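You operate a simulated robot arm through the tools that you are given. There is no shell and no other tool.

The job below is to be done with a simulated robot arm. You get a single attempt, and the scene is never put back.

Task
Set the empty upper tray to the size card.
Fine: the side rod goes home in the socket for its width. Free the post lever, slide the back post to its length, then set the lever. The lift table stays down. Where these are worked on the way, their far stop is far enough and under half their travel is too little: post lever.

The check looks at the end state, three seconds after you hand in, the way a careful person would. Anything else that was tipped, shoved, dropped, spilled or broken makes it a failure.

Robot
A 6-joint arm with a two-finger gripper, fixed in place. Base frame: the origin is at the foot of the arm, x ahead of it, y to its left, z up; the work surface is at about z = 1.18. Readings come in m, rad, newtons and seconds.
With the tool pointing down near the work surface it reaches from about 0.3 to 0.84 m from the base axis. Its first joint turns from -2.897 to 2.897 rad. Payload 2.45 kg.
The tool frame sits at the grasp point between the pads (the TCP): z along the fingers, y along the line on which they close. The tips reach 0.02 m beyond it. The gripper opens to 0.14 m. The gripper's body begins 0.168 m behind the TCP.
Orientation is that of the tool frame in the base frame, as [roll, pitch, yaw] about the fixed x, y, z axes, in that order (R = Rz(yaw) Ry(pitch) Rx(roll)). With the fingers straight down and closing along the base's y, the tool's x points along the base's -x, its y along +y and its z along -z.

Tools
- The arm moves only by the tool apply_moves. Its argument "deltas" is a list of rows, each a list of 3 entries, a list of its own where there are three numbers: the shift along the tool's x, y, z in units of 40 mm (1.0 is 40 mm), then the turn, a rotation vector about the tool's x, y, z in units of 4 degrees (1.0 is 4 degrees), then the closure, from 0 (fully open) to 1 (shut). In form: [[[tx, ty, tz], [wx, wy, wz], hand], ...]. A call has 1 to 20 rows; each row shifts and turns the commanded pose from where the row before left it, along the tool's axes as they then stand. A call with a number of a shift or a turn outside -1 to 1 is refused whole. Each row takes 0.2 s and may step no farther than 0.05 m and 0.15 rad from the row before; otherwise, or with a gripper value out of range, the whole call is refused. Where a pose cannot be reached the arm comes as near as it can. A force on the tool above 70 N (or 10 N above the force at the start of the call, whichever is more), or a blocked arm, ends the call early, and 0.2 s more pass. The fingers move at their own pace (about 0.045 m/s each) and stop on an object; they squeeze with about 24 N. The grip force told is the motor's: it shows also when the fingers shut on nothing. Time passes only in rows, and 0.2 s behind the last, so rows that do not move let the fingers close. The reply holds the time, the measured pose of the TCP, the force on the tool along the base axes, the opening and the grip force, in the units named above and with some noise, with the torque about the TCP (base axes, N m) and any sound that the robot's microphone picked up.
- Cameras (640 x 400 px; columns grow to the right, rows downward): "scene" is fixed at [0.221, -0.6488, 1.95]; the picture's right is [0.89, -0.45, 0.00], its down [-0.33, -0.64, -0.69] and it looks along [0.32, 0.62, -0.72] (base axes); focal length 323 px, centre (320, 200). "wrist" rides on the gripper at [0.078, 0.011, -0.209] in the tool frame; the picture's right is [-0.14, 0.99, 0.00], its down [-0.92, -0.13, -0.37] and it looks along [-0.37, -0.05, 0.93] (tool axes); focal length 280 px, centre (320, 200). There is no depth. A picture from a camera that has moved, and an enlarged one, comes with that camera's place and axes in the base frame and with its lens.
- capture(camera): a new picture of that camera. No time passes.
- raise_lower(by): slides the trunk up (or, below 0, down) by that many m; the arm rides with it, the base frame stays. It gives what a move gives, with no picture.
- enlarge(camera, box): a new picture of the part [left, top, right, bottom] of that camera's present view, enlarged. No time passes.
- close_job(): hands the job in; it is judged then, once.

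Places have to be worked out from the pictures, the camera data and where the tool is seen. Open the gripper and draw the arm clear of the work before you hand the job in, unless the task says otherwise.

The tools are called as a command line: name --argument value ..., lists and objects as JSON in quotes. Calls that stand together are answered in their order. apply_moves: Moves the arm, as the interface text tells. Its arguments: {"type":"object","properties":{"deltas":{"type":"array","items":{"type":"array"}}},"required":["deltas"]} The other tools are called the same way: raise_lower (by) slides the trunk up or down; capture (camera) takes a picture; enlarge (camera, box) takes an enlarged picture of a part of a camera's view; close_job () hands the job in.

At the start:

```text
time: 0.0
ee_pos: [0.4928, -0.1299, 1.5508]
orientation: [-3.141, 0.0, -3.141]
force: [0.2, -0.6, 0.6]
moment: [0.0, -0.03, 0.0]
width: 0.14
finger_force: 0.1
trunk travel left (down, up): [-0.15, 0.08]
```

scene: 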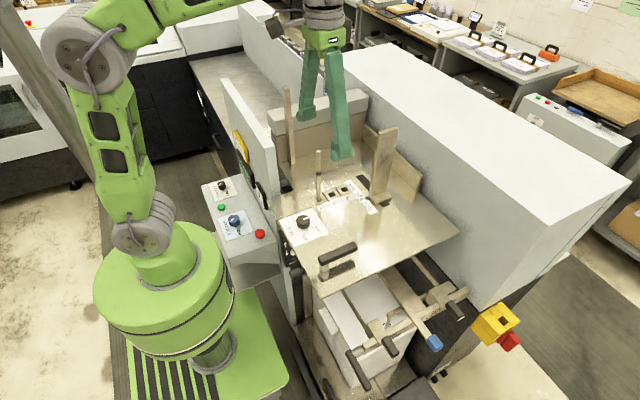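
wrist: 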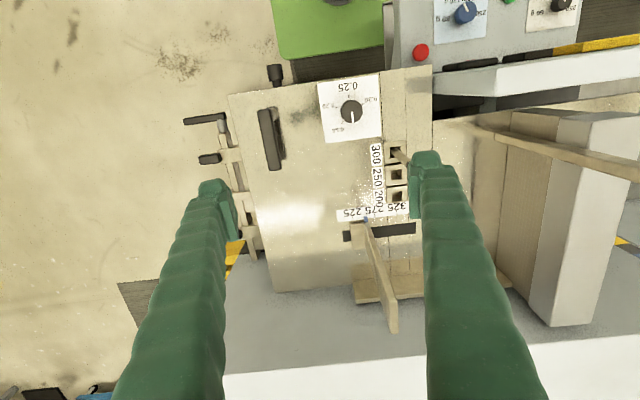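

The pictures show an upper tray with a rod, sockets and a back post with scale. I enlarge parts of both views to read the labels and find the size card and lever.

enlarge --camera "scene" --box '[260, 120, 480, 260]'

enlarge --camera "wrist" --box '[300, 60, 460, 160]'

enlarge --camera "wrist" --box '[320, 130, 480, 250]'

enlarge --camera "scene" --box '[180, 80, 320, 260]'

```text
2.86 times, centred on (370, 190) of scene
camera zoom: at [0.221, -0.6488, 1.95], right [0.89, -0.45, 0.0], down [-0.33, -0.64, -0.69], along [0.32, 0.62, -0.72], focal length 922 px, centre (177, 229)
```

zoom: 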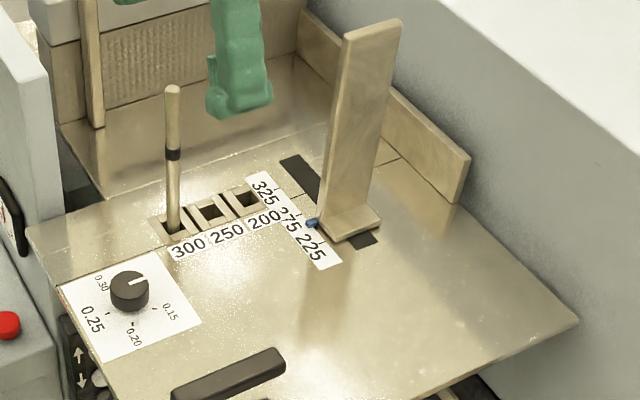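

```text
4.00 times, centred on (380, 110) of wrist
camera zoom: at [0.414, -0.1186, 1.7586], right [0.14, 0.99, 0.0], down [0.92, -0.13, 0.37], along [0.37, -0.05, -0.93], focal length 1122 px, centre (80, 560)
```

zoom: 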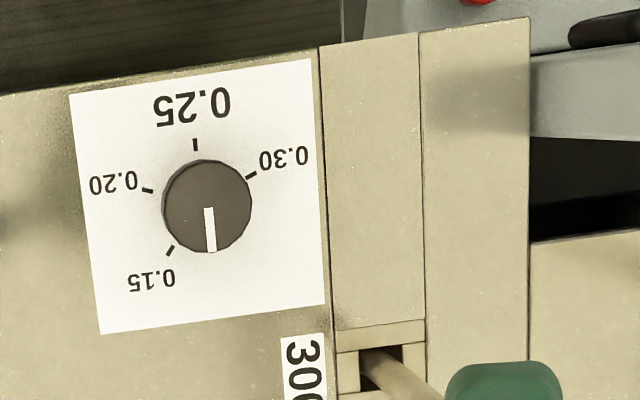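

```text
3.33 times, centred on (400, 190) of wrist
camera zoom: at [0.414, -0.1186, 1.7586], right [0.14, 0.99, 0.0], down [0.92, -0.13, 0.37], along [0.37, -0.05, -0.93], focal length 935 px, centre (53, 233)
```

zoom: 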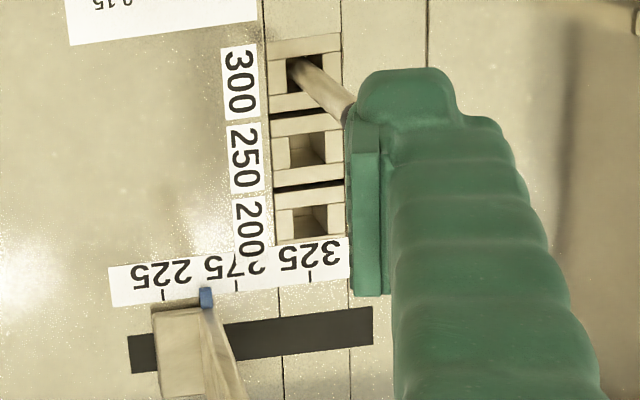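

```text
2.22 times, centred on (250, 170) of scene
camera zoom: at [0.221, -0.6488, 1.95], right [0.89, -0.45, 0.0], down [-0.33, -0.64, -0.69], along [0.32, 0.62, -0.72], focal length 717 px, centre (476, 267)
```

zoom: 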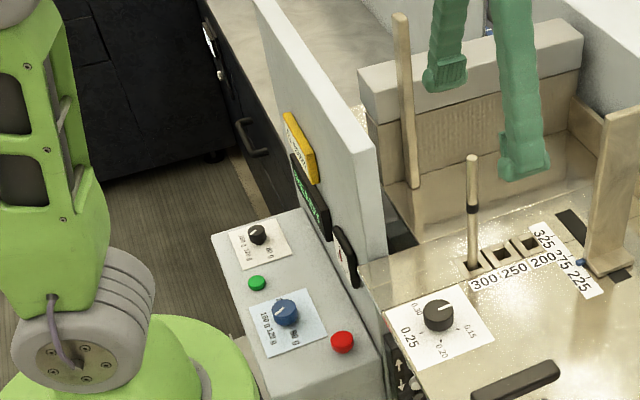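

I still need the size card, the post lever, and the lower area. I enlarge more regions.

enlarge --camera "scene" --box '[225, 120, 275, 210]'

enlarge --camera "scene" --box '[260, 200, 540, 390]'

enlarge --camera "wrist" --box '[170, 60, 310, 280]'

enlarge --camera "wrist" --box '[380, 0, 640, 160]'

enlarge --camera "scene" --box '[340, 0, 640, 160]'

```text
4.44 times, centred on (250, 165) of scene
camera zoom: at [0.221, -0.6488, 1.95], right [0.89, -0.45, 0.0], down [-0.33, -0.64, -0.69], along [0.32, 0.62, -0.72], focal length 1434 px, centre (631, 356)
```

zoom: 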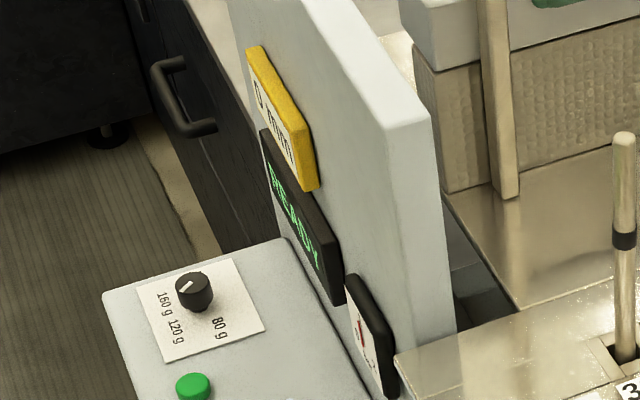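

```text
2.11 times, centred on (400, 295) of scene
camera zoom: at [0.221, -0.6488, 1.95], right [0.89, -0.45, 0.0], down [-0.33, -0.64, -0.69], along [0.32, 0.62, -0.72], focal length 679 px, centre (152, 0)
```

zoom: 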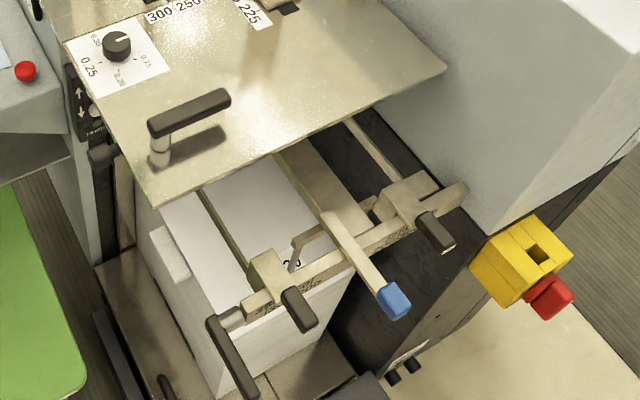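

```text
1.82 times, centred on (240, 170) of wrist
camera zoom: at [0.414, -0.1186, 1.7586], right [0.14, 0.99, 0.0], down [0.92, -0.13, 0.37], along [0.37, -0.05, -0.93], focal length 510 px, centre (466, 254)
```

zoom: 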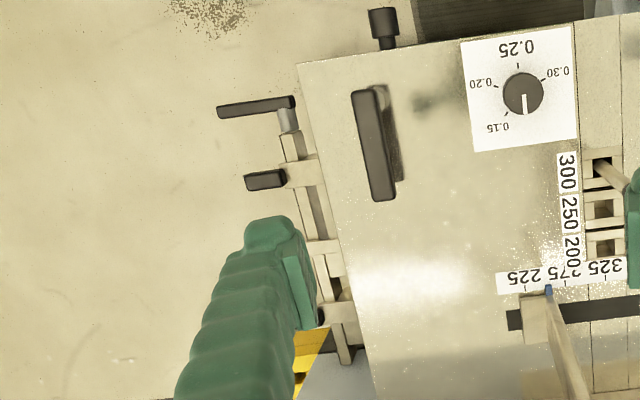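

```text
2.46 times, centred on (510, 80) of wrist
camera zoom: at [0.414, -0.1186, 1.7586], right [0.14, 0.99, 0.0], down [0.92, -0.13, 0.37], along [0.37, -0.05, -0.93], focal length 690 px, centre (-148, 495)
```

zoom: 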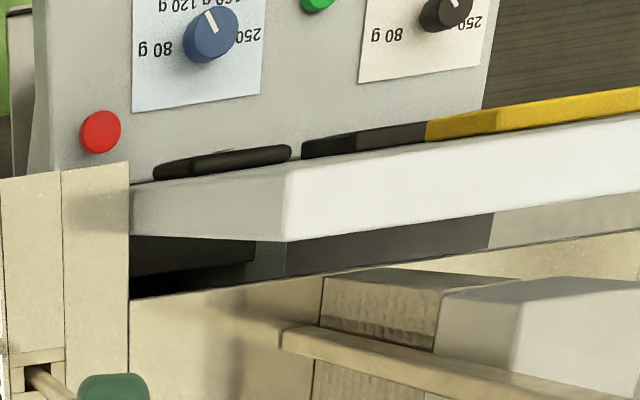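

```text
2.13 times, centred on (490, 80) of scene
camera zoom: at [0.221, -0.6488, 1.95], right [0.89, -0.45, 0.0], down [-0.33, -0.64, -0.69], along [0.32, 0.62, -0.72], focal length 688 px, centre (-43, 456)
```

zoom: 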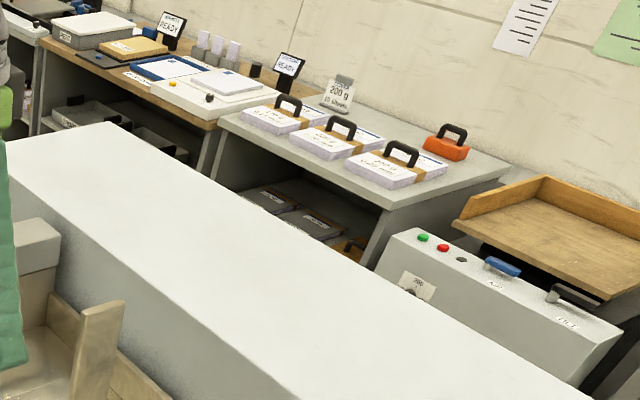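

Triangulating, the tray surface is at z≈1.18, the rod stands at about (0.555, 0.018), and a yellow card hangs on the base-facing side (x≈0.41, y≈0.34, z≈1.23) of a wall with top z≈1.37. I move the wrist camera over there and tilt it to read the card.

apply_moves --deltas '[[[0.28, 0.95, 0.25], [0, 0, 0], 0], [[0.28, 0.95, 0.25], [0, 0, 0], 0], [[0.28, 0.95, 0.25], [0, 0, 0], 0], [[0.28, 0.95, 0.25], [0, 0, 0], 0], [[0.28, 0.95, 0.25], [0, 0, 0], 0], [[0.28, 0.95, 0.25], [0, 0, 0], 0], [[0.28, 0.95, 0.25], [0, 0, 0], 0], [[0.28, 0.95, 0.25], [0, 0, 0], 0], [[0.28, 0.95, 0.25], [0, 0, 0], 0], [[0.28, 0.95, 0.25], [0, 0, 0], 0], [[0, 0, 0], [0, -1, 0], 0], [[0, 0, 0], [0, -1, 0], 0], [[0, 0, 0], [0, -1, 0], 0], [[0, 0, 0], [0, -1, 0], 0], [[0, 0, 0], [0, -1, 0], 0], [[0, 0, 0], [0, -1, 0], 0], [[0, 0, 0], [0, -1, 0], 0]]'

capture --camera "wrist"

```text
time: 3.6
ee_pos: [0.3801, 0.2495, 1.45]
orientation: [-3.141, 0.49, 3.141]
force: [-0.2, -1.2, -0.6]
moment: [0.03, -0.02, -0.01]
width: 0.1399
finger_force: 0.0
trunk travel left (down, up): [-0.15, 0.08]
```

```text
taken
camera wrist: at [0.213, 0.2609, 1.5976], right [0.12, 0.99, 0.06], down [0.64, -0.13, 0.76], along [0.76, -0.05, -0.65], focal length 280 px, centre (320, 200)
```

wrist: 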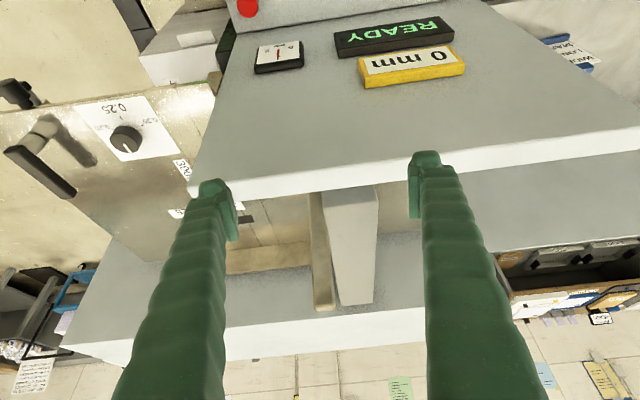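

The yellow plate is only a "0 mm" readout, so the size card is elsewhere. I look around in both views.

enlarge --camera "wrist" --box '[220, 0, 480, 100]'

enlarge --camera "wrist" --box '[0, 0, 220, 130]'

enlarge --camera "wrist" --box '[0, 250, 220, 400]'

enlarge --camera "wrist" --box '[480, 230, 640, 400]'

capture --camera "scene"

enlarge --camera "scene" --box '[540, 0, 640, 60]'

enlarge --camera "scene" --box '[340, 0, 480, 70]'

enlarge --camera "scene" --box '[270, 220, 370, 300]'

```text
2.46 times, centred on (350, 50) of wrist
camera zoom: at [0.213, 0.2609, 1.5976], right [0.12, 0.99, 0.06], down [0.64, -0.13, 0.76], along [0.76, -0.05, -0.65], focal length 690 px, centre (246, 569)
```

zoom: 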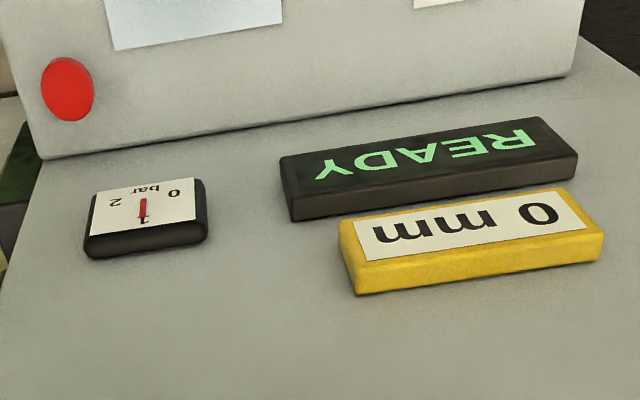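

```text
2.91 times, centred on (110, 65) of wrist
camera zoom: at [0.213, 0.2609, 1.5976], right [0.12, 0.99, 0.06], down [0.64, -0.13, 0.76], along [0.76, -0.05, -0.65], focal length 816 px, centre (931, 593)
```

zoom: 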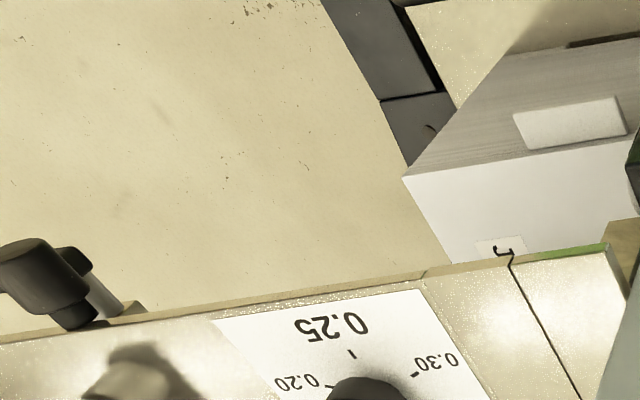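

```text
2.67 times, centred on (110, 325) of wrist
camera zoom: at [0.213, 0.2609, 1.5976], right [0.12, 0.99, 0.06], down [0.64, -0.13, 0.76], along [0.76, -0.05, -0.65], focal length 748 px, centre (880, -133)
```

zoom: 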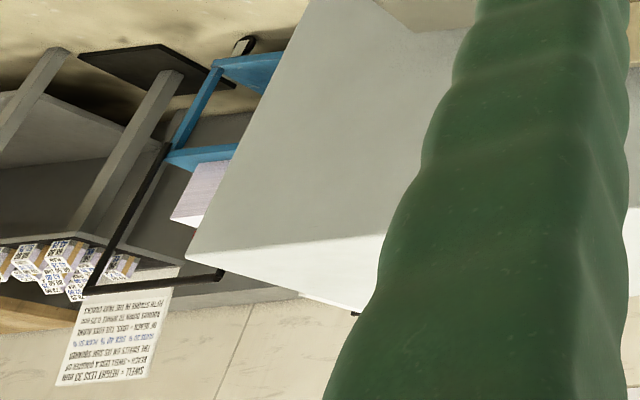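

```text
2.35 times, centred on (560, 315) of wrist
camera zoom: at [0.213, 0.2609, 1.5976], right [0.12, 0.99, 0.06], down [0.64, -0.13, 0.76], along [0.76, -0.05, -0.65], focal length 660 px, centre (-245, -71)
```

zoom: 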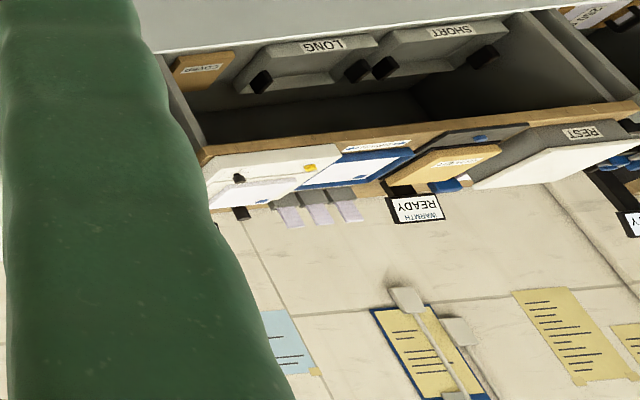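

```text
taken
```

scene: 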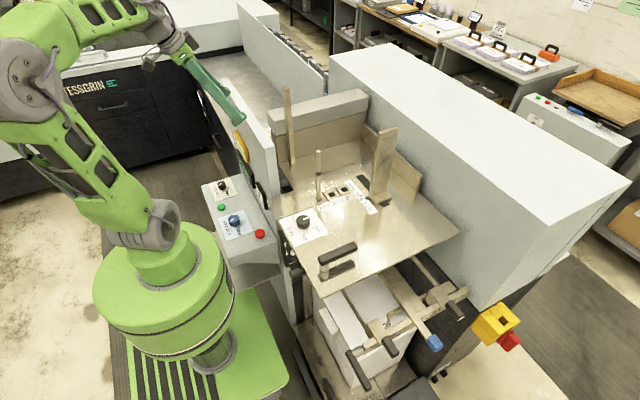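

```text
6.40 times, centred on (590, 30) of scene
camera zoom: at [0.221, -0.6488, 1.95], right [0.89, -0.45, 0.0], down [-0.33, -0.64, -0.69], along [0.32, 0.62, -0.72], focal length 2065 px, centre (-1408, 1288)
```

zoom: 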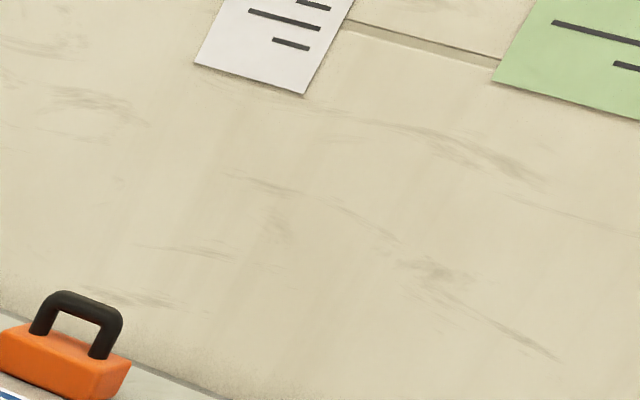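

```text
4.57 times, centred on (410, 35) of scene
camera zoom: at [0.221, -0.6488, 1.95], right [0.89, -0.45, 0.0], down [-0.33, -0.64, -0.69], along [0.32, 0.62, -0.72], focal length 1475 px, centre (-91, 954)
```

zoom: 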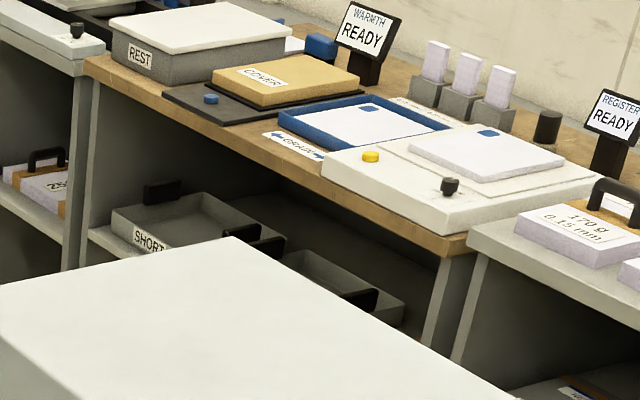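

```text
5.00 times, centred on (320, 260) of scene
camera zoom: at [0.221, -0.6488, 1.95], right [0.89, -0.45, 0.0], down [-0.33, -0.64, -0.69], along [0.32, 0.62, -0.72], focal length 1614 px, centre (320, -100)
```

zoom: 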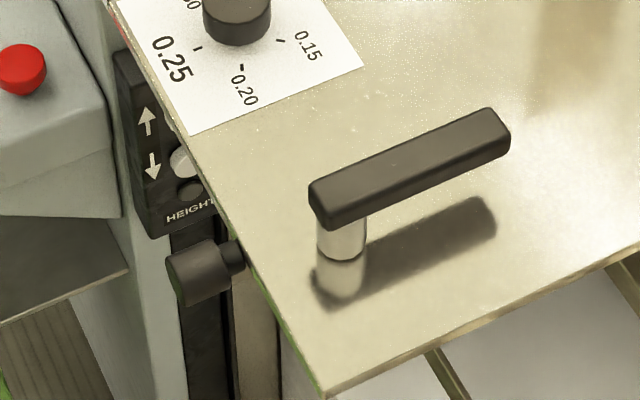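

The card isn't among those. I search the lower region and the console, and the side of the machine.

enlarge --camera "scene" --box '[330, 270, 490, 390]'

enlarge --camera "scene" --box '[190, 160, 290, 260]'

enlarge --camera "scene" --box '[260, 40, 440, 150]'

enlarge --camera "scene" --box '[460, 70, 640, 230]'

enlarge --camera "wrist" --box '[160, 140, 420, 330]'

```text
3.33 times, centred on (410, 330) of scene
camera zoom: at [0.221, -0.6488, 1.95], right [0.89, -0.45, 0.0], down [-0.33, -0.64, -0.69], along [0.32, 0.62, -0.72], focal length 1076 px, centre (20, -233)
```

zoom: 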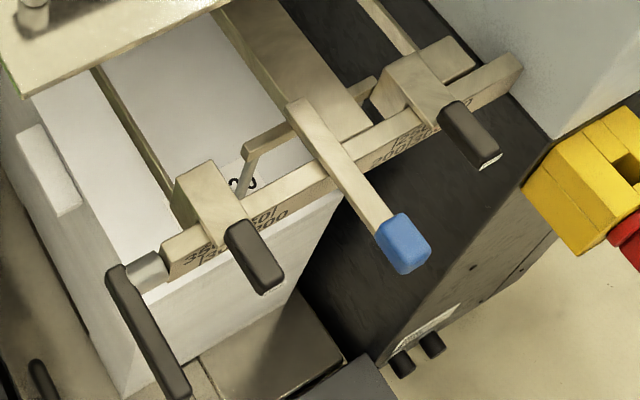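

```text
4.00 times, centred on (240, 210) of scene
camera zoom: at [0.221, -0.6488, 1.95], right [0.89, -0.45, 0.0], down [-0.33, -0.64, -0.69], along [0.32, 0.62, -0.72], focal length 1291 px, centre (640, 160)
```

zoom: 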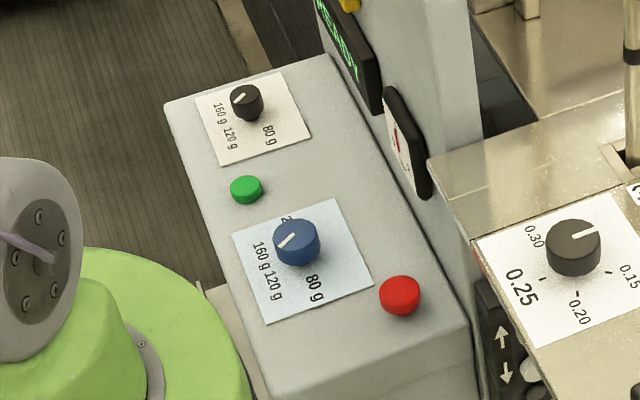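

```text
3.56 times, centred on (350, 95) of scene
camera zoom: at [0.221, -0.6488, 1.95], right [0.89, -0.45, 0.0], down [-0.33, -0.64, -0.69], along [0.32, 0.62, -0.72], focal length 1147 px, centre (213, 573)
```

zoom: 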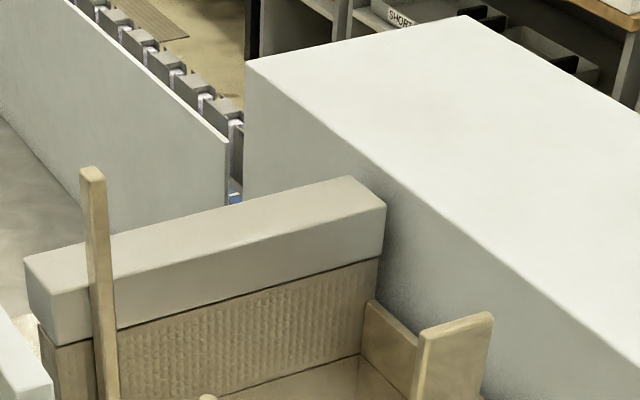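

```text
2.50 times, centred on (550, 150) of scene
camera zoom: at [0.221, -0.6488, 1.95], right [0.89, -0.45, 0.0], down [-0.33, -0.64, -0.69], along [0.32, 0.62, -0.72], focal length 807 px, centre (-255, 325)
```

zoom: 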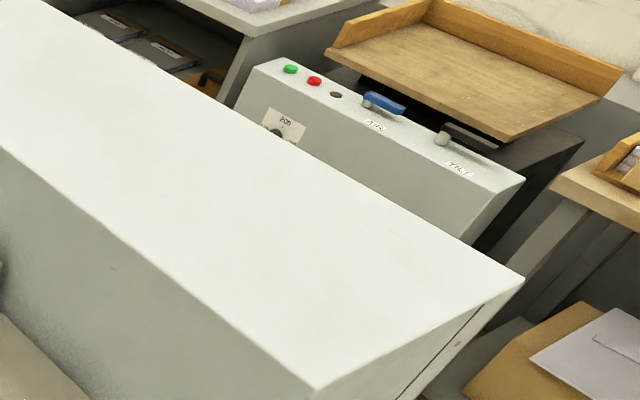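

```text
2.11 times, centred on (290, 235) of wrist
camera zoom: at [0.213, 0.2609, 1.5976], right [0.12, 0.99, 0.06], down [0.64, -0.13, 0.76], along [0.76, -0.05, -0.65], focal length 590 px, centre (383, 126)
```

zoom: 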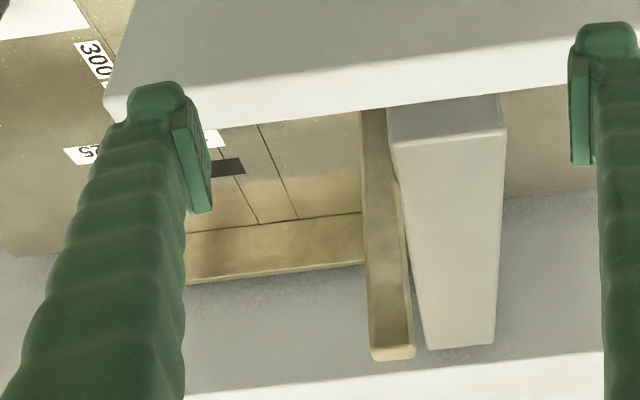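

I see a partially hidden label on the pile beneath the tray. I enlarge it from the scene camera and also the wrist's view of the pile's label.

enlarge --camera "scene" --box '[370, 300, 420, 330]'

enlarge --camera "wrist" --box '[140, 20, 220, 100]'

enlarge --camera "scene" --box '[360, 310, 440, 360]'

```text
12.80 times, centred on (395, 315) of scene
camera zoom: at [0.221, -0.6488, 1.95], right [0.89, -0.45, 0.0], down [-0.33, -0.64, -0.69], along [0.32, 0.62, -0.72], focal length 4130 px, centre (-640, -1272)
```

zoom: 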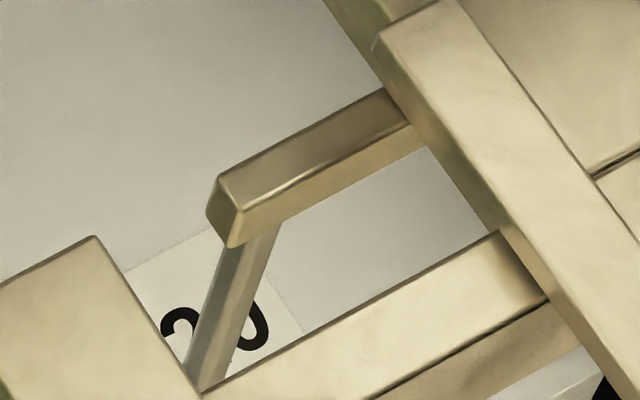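

```text
5.00 times, centred on (180, 60) of wrist
camera zoom: at [0.213, 0.2609, 1.5976], right [0.12, 0.99, 0.06], down [0.64, -0.13, 0.76], along [0.76, -0.05, -0.65], focal length 1402 px, centre (1020, 900)
```

zoom: 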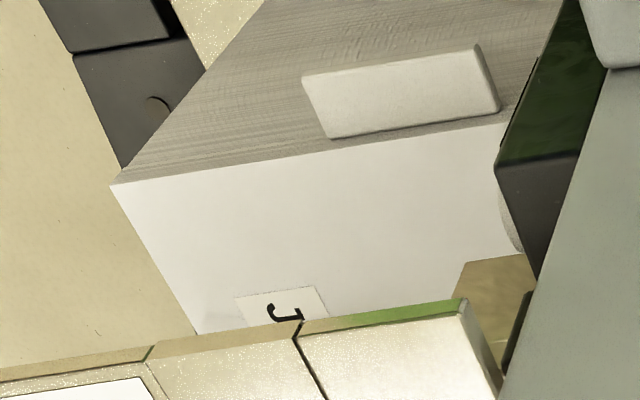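

```text
8.00 times, centred on (400, 335) of scene
camera zoom: at [0.221, -0.6488, 1.95], right [0.89, -0.45, 0.0], down [-0.33, -0.64, -0.69], along [0.32, 0.62, -0.72], focal length 2582 px, centre (-320, -880)
```

zoom: 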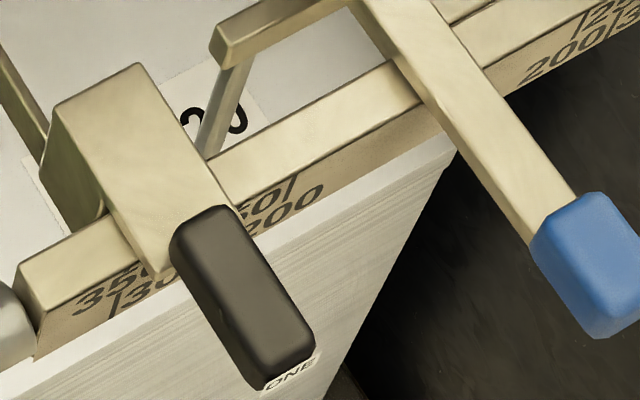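

There are labels under the tray, but I need better viewpoints. I untilt the hand and fly back over the tray toward its front edge.

apply_moves --deltas '[[[0, 0, -0.8], [0, 1, 0], 0], [[0, 0, -0.8], [0, 1, 0], 0], [[0, 0, 0], [0, 1, 0], 0], [[0, 0, 0], [0, 1, 0], 0], [[0, 0, 0], [0, 1, 0], 0], [[0, 0, 0], [0, 1, 0], 0], [[0, 0, 0], [0, 1, 0], 0], [[-0.3, -0.98, 0], [0, 0, 0], 0], [[-0.3, -0.98, 0], [0, 0, 0], 0], [[-0.3, -0.98, 0], [0, 0, 0], 0], [[-0.3, -0.98, 0], [0, 0, 0], 0], [[-0.3, -0.98, 0], [0, 0, 0], 0], [[-0.3, -0.98, 0], [0, 0, 0], 0], [[-0.3, -0.98, 0], [0, 0, 0], 0], [[-0.3, -0.98, 0], [0, 0, 0], 0]]'

capture --camera "wrist"

```text
time: 6.8
ee_pos: [0.4489, -0.0646, 1.5074]
orientation: [3.141, -0.001, 3.141]
force: [0.5, -1.7, -0.8]
moment: [0.04, 0.03, 0.01]
width: 0.1399
finger_force: 0.1
trunk travel left (down, up): [-0.15, 0.08]
```

```text
taken
camera wrist: at [0.3701, -0.0534, 1.7159], right [0.14, 0.99, 0.0], down [0.92, -0.13, 0.37], along [0.36, -0.05, -0.93], focal length 280 px, centre (320, 200)
```

wrist: 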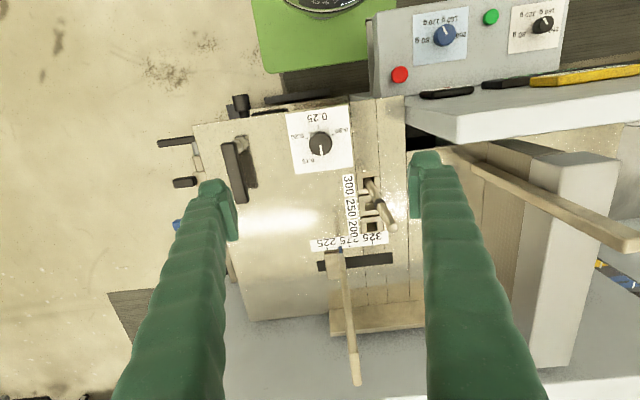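

Next I move to the tray front and yaw the hand so the camera looks along +y.

apply_moves --deltas '[[[-0.2, -0.98, 0], [0, 0, 0], 0], [[-0.2, -0.98, 0], [0, 0, 0], 0], [[-0.2, -0.98, 0], [0, 0, 0], 0], [[-0.2, -0.98, 0], [0, 0, 0], 0], [[-0.2, -0.98, 0], [0, 0, 0], 0], [[-0.2, -0.98, 0], [0, 0, 0], 0], [[0, 0, 0], [0, 0, -1], 0], [[0, 0, 0], [0, 0, -1], 0], [[0, 0, 0], [0, 0, -1], 0], [[0, 0, 0], [0, 0, -1], 0], [[0, 0, 0], [0, 0, -1], 0], [[0, 0, 0], [0, 0, -1], 0], [[0, 0, 0], [0, 0, -1], 0], [[0, 0, 0], [0, 0, -1], 0], [[0, 0, 0], [0, 0, -1], 0], [[0, 0, 0], [0, 0, -1], 0], [[0, 0, 0], [0, 0, -1], 0]]'

apply_moves --deltas '[[[0, 0, 0], [0, 0, -1], 0], [[0, 0, 0], [0, 0, -1], 0], [[0, 0, 0], [0, 0, -1], 0], [[0, 0, 0], [0, 0, -1], 0], [[0, 0, 0], [0, 0, -1], 0], [[0, 0, 0], [0, 0, -1], 0], [[0, 0, 0], [0, 0, -1], 0], [[0, 0, 0], [0, 0, -1], 0], [[0, 0, 0], [0, 0, -1], 0], [[0, 0, 0], [0, 0, -1], 0], [[0, 0, 0], [0, 0, -1], 0]]'

capture --camera "wrist"

```text
time: 10.4
ee_pos: [0.4968, -0.2991, 1.5068]
orientation: [-3.14, 0.0, -2.372]
force: [0.6, 0.1, 0.0]
moment: [0.01, 0.02, -0.01]
width: 0.14
finger_force: 0.1
trunk travel left (down, up): [-0.15, 0.08]
```

```text
time: 12.8
ee_pos: [0.4973, -0.2994, 1.5063]
orientation: [3.141, 0.0, -1.605]
force: [0.5, -0.2, -0.2]
moment: [0.0, -0.01, -0.01]
width: 0.1399
finger_force: 0.1
trunk travel left (down, up): [-0.15, 0.08]
```

```text
taken
camera wrist: at [0.4828, -0.3763, 1.7164], right [-0.99, 0.17, 0.0], down [0.16, 0.92, 0.37], along [0.06, 0.36, -0.93], focal length 280 px, centre (320, 200)
```

wrist: 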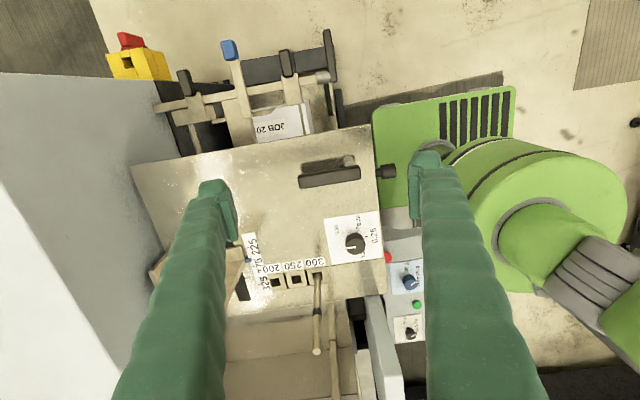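

A "JOB …" card lies on the pile below, partly under the tray. I enlarge it.

enlarge --camera "wrist" --box '[220, 90, 340, 160]'

enlarge --camera "wrist" --box '[140, 20, 380, 170]'

enlarge --camera "wrist" --box '[220, 140, 400, 300]'

```text
5.33 times, centred on (280, 125) of wrist
camera zoom: at [0.4828, -0.3763, 1.7164], right [-0.99, 0.17, 0.0], down [0.16, 0.92, 0.37], along [0.06, 0.36, -0.93], focal length 1495 px, centre (533, 600)
```

zoom: 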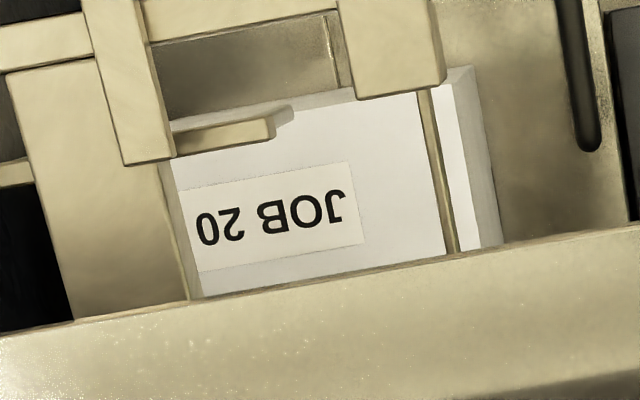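

```text
2.67 times, centred on (260, 95) of wrist
camera zoom: at [0.4828, -0.3763, 1.7164], right [-0.99, 0.17, 0.0], down [0.16, 0.92, 0.37], along [0.06, 0.36, -0.93], focal length 748 px, centre (480, 480)
```

zoom: 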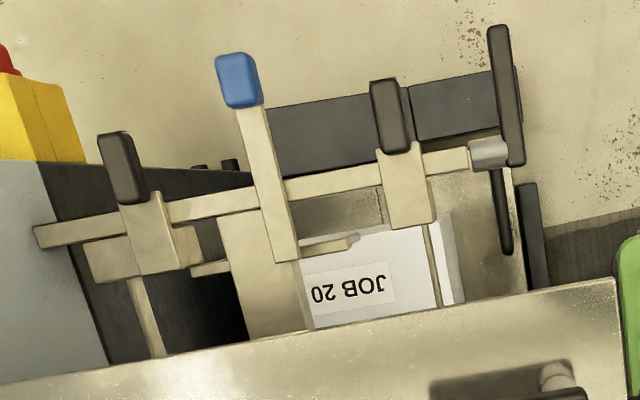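

```text
2.50 times, centred on (310, 220) of wrist
camera zoom: at [0.4828, -0.3763, 1.7164], right [-0.99, 0.17, 0.0], down [0.16, 0.92, 0.37], along [0.06, 0.36, -0.93], focal length 701 px, centre (345, 150)
```

zoom: 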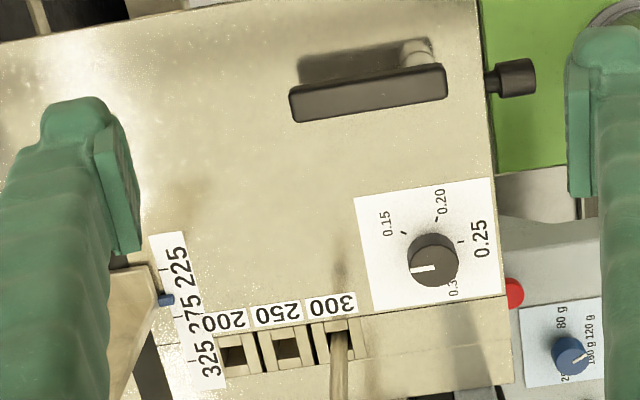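

"JOB 20" is a job label, not the size. The inner (+x) face of the wall is still unseen, so I keep yawing to look toward −x from above the tray.

apply_moves --deltas '[[[0, 0, -0.5], [0, 0, -1], 0], [[0, 0, -0.5], [0, 0, -1], 0], [[0, 0, -0.5], [0, 0, -1], 0], [[0, 0, 0], [0, 0, -1], 0], [[0, 0, 0], [0, 0, -1], 0], [[0, 0, 0], [0, 0, -1], 0], [[0, 0, 0], [0, 0, -1], 0], [[0, 0, 0], [0, 0, -1], 0], [[0, 0, 0], [0, 0, -1], 0], [[0, 0, 0], [0, 0, -1], 0], [[0, 0, 0], [0, 0, -1], 0], [[0, 0, 0], [0, 0, -1], 0], [[0, 0, 0], [0, 0, -1], 0], [[0, 0, 0], [0, 0, -1], 0], [[0, 0, 0], [0, 0, -1], 0], [[0, 0, 0], [0, 0, -1], 0], [[0, 0, 0], [0, 0, -1], 0], [[0, 0, 0], [0, 0, -1], 0], [[0, 0, 0], [0, 0, -1], 0], [[0, 0, 0], [0, 0, -1], 0]]'

apply_moves --deltas '[[[0, 0, 0], [0, 0, -1], 0], [[0, 0, 0], [0, 0, -1], 0], [[0, 0, 0], [0, 0, -1], 0], [[0.6, -0.9, 0], [0, 0, 0], 0], [[0.6, -0.9, 0], [0, 0, 0], 0], [[0.6, -0.9, 0], [0, 0, 0], 0], [[0.6, -0.9, 0], [0, 0, 0], 0], [[0.6, -0.9, 0], [0, 0, 0], 0], [[0.6, -0.9, 0], [0, 0, 0], 0], [[0.6, -0.9, 0], [0, 0, 0], 0], [[0.6, -0.9, 0], [0, 0, 0], 0]]'

capture --camera "wrist"

capture --camera "scene"

```text
time: 17.0
ee_pos: [0.506, -0.284, 1.5681]
orientation: [3.139, -0.001, -0.71]
force: [0.7, 0.2, -0.1]
moment: [-0.02, 0.0, -0.02]
width: 0.1402
finger_force: 0.0
out of reach, approached as far as the arm can: row 13, 14, 15, 16, 17, 18, 19, 20
trunk travel left (down, up): [-0.15, 0.08]
```

```text
time: 19.4
ee_pos: [0.7171, -0.1553, 1.4713]
orientation: [-3.141, -0.004, -0.709]
force: [0.3, -0.2, 0.2]
moment: [0.0, -0.03, -0.01]
width: 0.1399
finger_force: 0.0
out of reach, approached as far as the arm can: row 1, 2, 3, 5, 6, 7, 8, 9, 10, 11
trunk travel left (down, up): [-0.15, 0.08]
```

```text
taken
camera wrist: at [0.7683, -0.2139, 1.6801], right [-0.75, -0.66, 0.0], down [-0.62, 0.7, 0.36], along [-0.24, 0.27, -0.93], focal length 280 px, centre (320, 200)
```

wrist: 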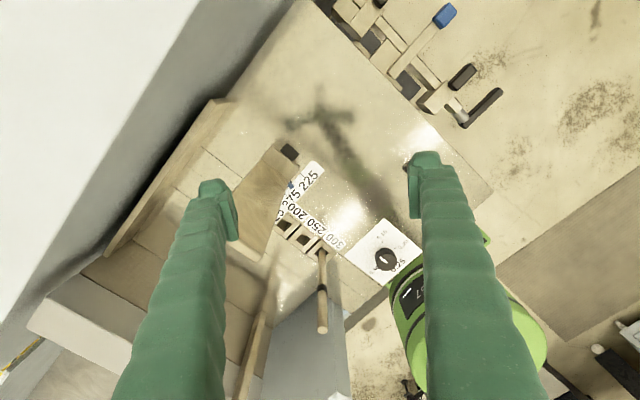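

```text
taken
```

scene: 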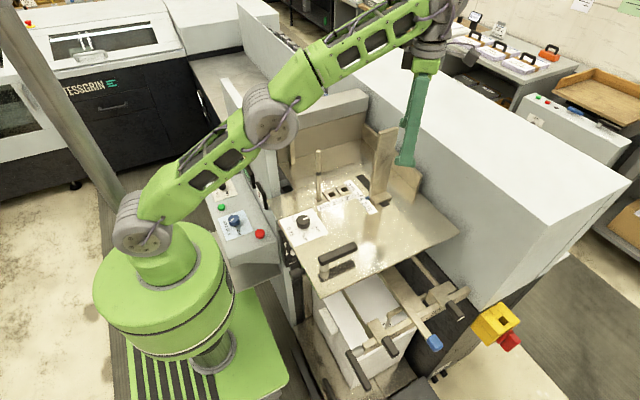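

Joint limits stopped the yaw at −0.71. I check this view by enlarging the wall's inner side and other regions.

enlarge --camera "wrist" --box '[220, 240, 420, 400]'

enlarge --camera "wrist" --box '[0, 60, 240, 400]'

enlarge --camera "wrist" --box '[280, 0, 560, 160]'

enlarge --camera "wrist" --box '[540, 280, 640, 400]'

enlarge --camera "wrist" --box '[370, 240, 470, 310]'

```text
2.50 times, centred on (320, 320) of wrist
camera zoom: at [0.7683, -0.2139, 1.6801], right [-0.75, -0.66, 0.0], down [-0.62, 0.7, 0.36], along [-0.24, 0.27, -0.93], focal length 701 px, centre (320, -100)
```

zoom: 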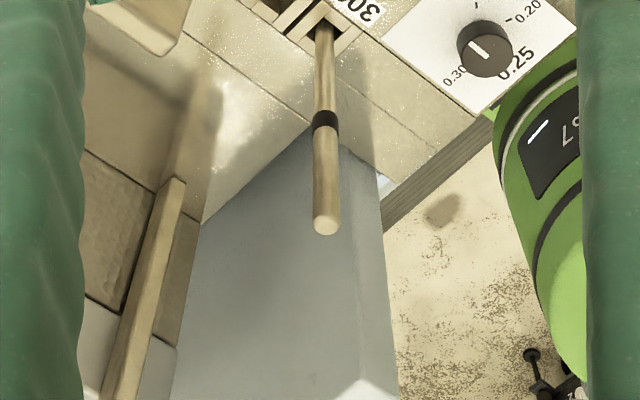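

```text
1.18 times, centred on (120, 230) of wrist
camera zoom: at [0.7683, -0.2139, 1.6801], right [-0.75, -0.66, 0.0], down [-0.62, 0.7, 0.36], along [-0.24, 0.27, -0.93], focal length 330 px, centre (555, 165)
```

zoom: 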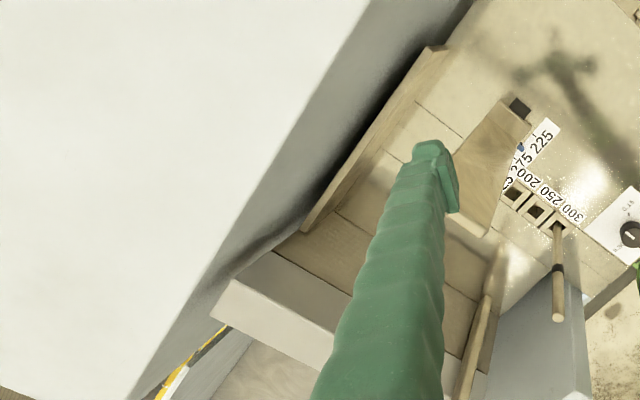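

```text
2.29 times, centred on (420, 80) of wrist
camera zoom: at [0.7683, -0.2139, 1.6801], right [-0.75, -0.66, 0.0], down [-0.62, 0.7, 0.36], along [-0.24, 0.27, -0.93], focal length 641 px, centre (91, 474)
```

zoom: 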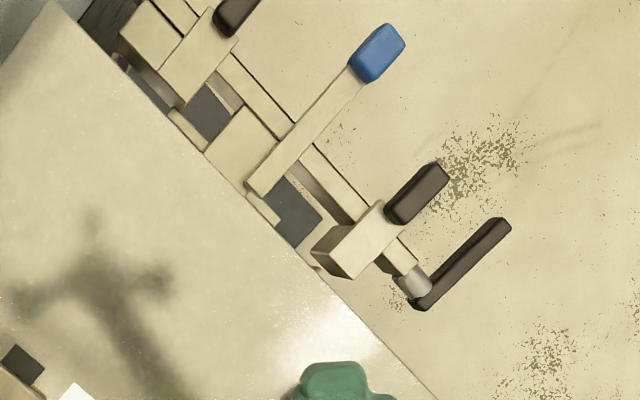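

```text
3.33 times, centred on (590, 340) of wrist
camera zoom: at [0.7683, -0.2139, 1.6801], right [-0.75, -0.66, 0.0], down [-0.62, 0.7, 0.36], along [-0.24, 0.27, -0.93], focal length 935 px, centre (-580, -267)
```

zoom: 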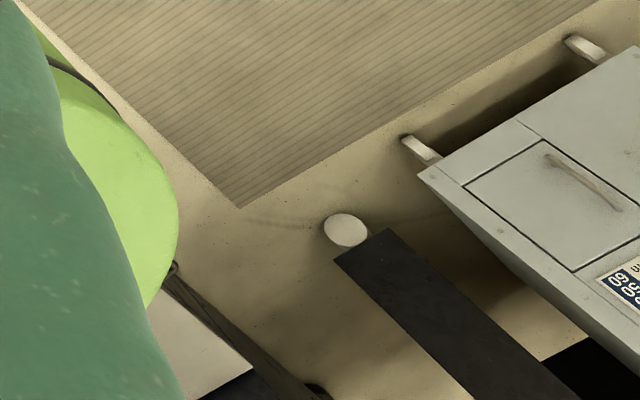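

```text
5.71 times, centred on (420, 275) of wrist
camera zoom: at [0.7683, -0.2139, 1.6801], right [-0.75, -0.66, 0.0], down [-0.62, 0.7, 0.36], along [-0.24, 0.27, -0.93], focal length 1602 px, centre (-251, -229)
```

zoom: 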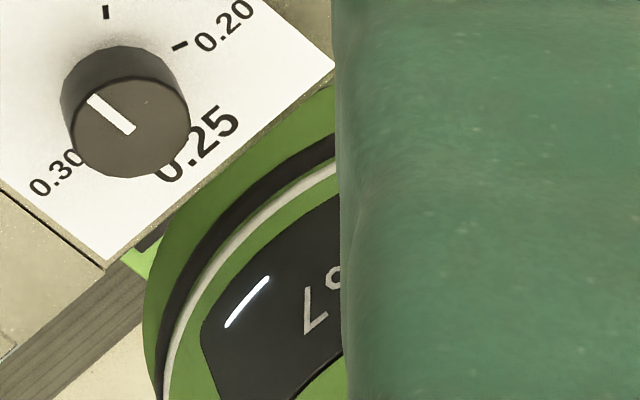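

The inner wall face is blank. I check remaining labels in the scene view: the lower unit's side and the far right/left areas.

enlarge --camera "scene" --box '[420, 330, 500, 400]'

enlarge --camera "scene" --box '[280, 230, 340, 400]'

enlarge --camera "scene" --box '[0, 0, 160, 110]'

enlarge --camera "scene" --box '[500, 200, 640, 400]'

enlarge --camera "scene" --box '[440, 20, 560, 90]'

enlarge --camera "wrist" --box '[590, 300, 640, 400]'

```text
5.71 times, centred on (460, 365) of scene
camera zoom: at [0.221, -0.6488, 1.95], right [0.89, -0.45, 0.0], down [-0.33, -0.64, -0.69], along [0.32, 0.62, -0.72], focal length 1844 px, centre (-480, -743)
```

zoom: 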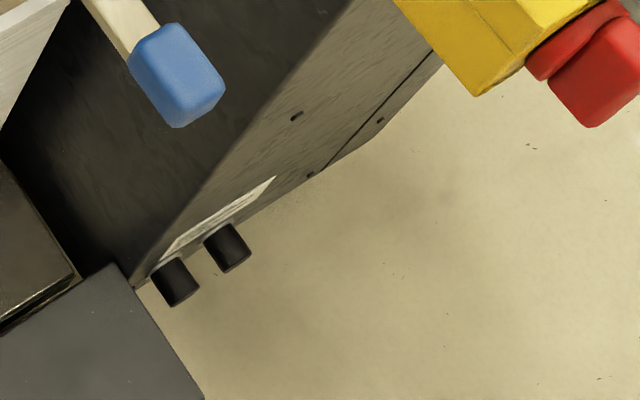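

```text
2.35 times, centred on (310, 315) of scene
camera zoom: at [0.221, -0.6488, 1.95], right [0.89, -0.45, 0.0], down [-0.33, -0.64, -0.69], along [0.32, 0.62, -0.72], focal length 759 px, centre (344, -71)
```

zoom: 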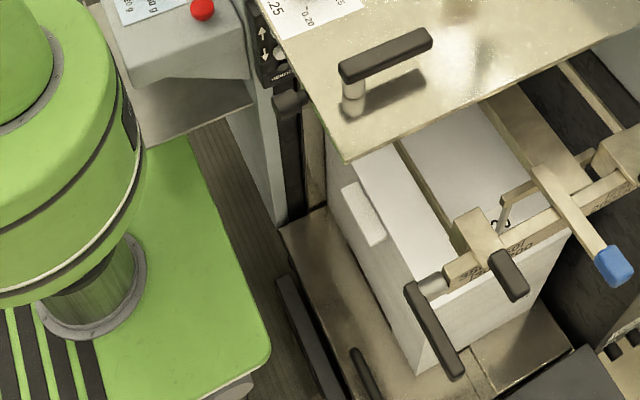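

```text
3.64 times, centred on (80, 55) of scene
camera zoom: at [0.221, -0.6488, 1.95], right [0.89, -0.45, 0.0], down [-0.33, -0.64, -0.69], along [0.32, 0.62, -0.72], focal length 1173 px, centre (1193, 727)
```

zoom: 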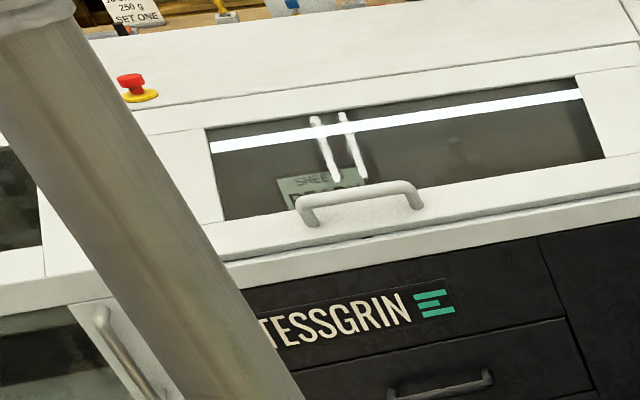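

```text
2.00 times, centred on (570, 300) of scene
camera zoom: at [0.221, -0.6488, 1.95], right [0.89, -0.45, 0.0], down [-0.33, -0.64, -0.69], along [0.32, 0.62, -0.72], focal length 645 px, centre (-180, 0)
```

zoom: 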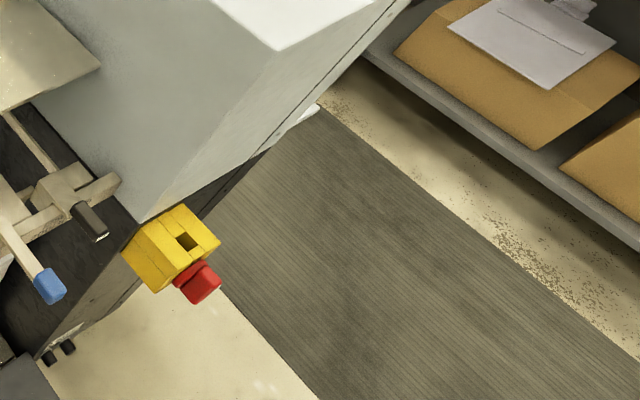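

```text
5.33 times, centred on (500, 55) of scene
camera zoom: at [0.221, -0.6488, 1.95], right [0.89, -0.45, 0.0], down [-0.33, -0.64, -0.69], along [0.32, 0.62, -0.72], focal length 1721 px, centre (-640, 973)
```

zoom: 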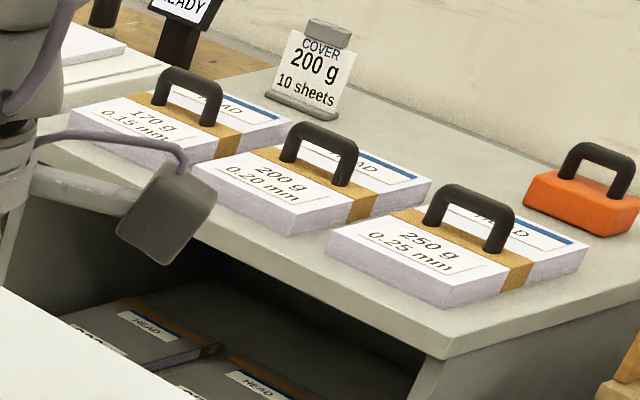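

```text
4.00 times, centred on (615, 350) of wrist
camera zoom: at [0.7683, -0.2139, 1.6801], right [-0.75, -0.66, 0.0], down [-0.62, 0.7, 0.36], along [-0.24, 0.27, -0.93], focal length 1122 px, centre (-860, -400)
```

zoom: 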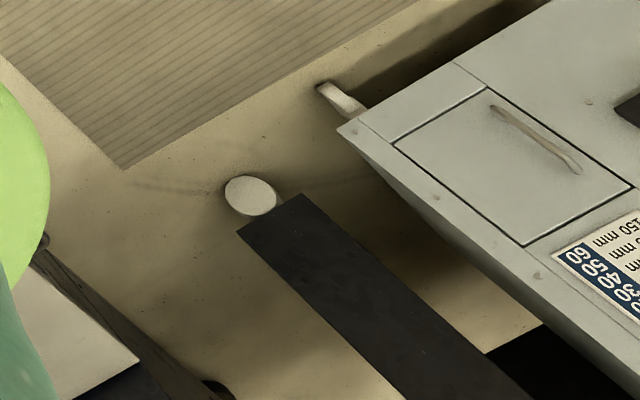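

None of those is a size for this tray. I retreat inward and up, then tilt the camera nearer horizontal and pan for a card elsewhere in the room.

apply_moves --deltas '[[[-0.54, 0.65, -0.41], [0, 0, 0], 0], [[-0.54, 0.65, -0.41], [0, 0, 0], 0], [[-0.54, 0.65, -0.41], [0, 0, 0], 0], [[-0.54, 0.65, -0.41], [0, 0, 0], 0], [[-0.54, 0.65, -0.41], [0, 0, 0], 0], [[-0.54, 0.65, -0.41], [0, 0, 0], 0], [[-0.54, 0.65, -0.41], [0, 0, 0], 0], [[-0.54, 0.65, -0.41], [0, 0, 0], 0], [[0, 0, 0], [0, -1, 0], 0], [[0, 0, 0], [0, -1, 0], 0], [[0, 0, 0], [0, -1, 0], 0], [[0, 0, 0], [0, -1, 0], 0], [[0, 0, 0], [0, -1, 0], 0], [[0, 0, 0], [0, -1, 0], 0], [[0, 0, 0], [0, -1, 0], 0], [[0, 0, 0], [0, -1, 0], 0], [[0, 0, 0], [0, -1, 0], 0]]'

capture --camera "wrist"

capture --camera "scene"

```text
time: 23.0
ee_pos: [0.4062, -0.1654, 1.4335]
orientation: [3.138, 0.625, -0.711]
force: [0.2, -0.4, -0.2]
moment: [0.01, 0.02, 0.01]
width: 0.1402
finger_force: 0.0
out of reach, approached as far as the arm can: row 10, 11, 12, 13, 14, 15, 16, 17
trunk travel left (down, up): [-0.15, 0.08]
```

```text
taken
camera wrist: at [0.5391, -0.2946, 1.5573], right [-0.73, -0.68, 0.08], down [-0.32, 0.44, 0.84], along [-0.6, 0.58, -0.54], focal length 280 px, centre (320, 200)
```

wrist: 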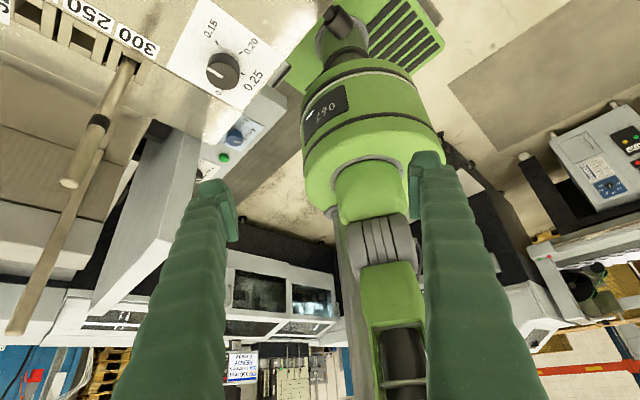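

```text
taken
```

scene: 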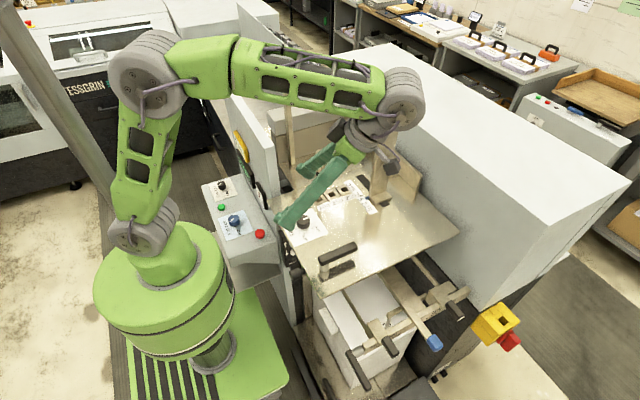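

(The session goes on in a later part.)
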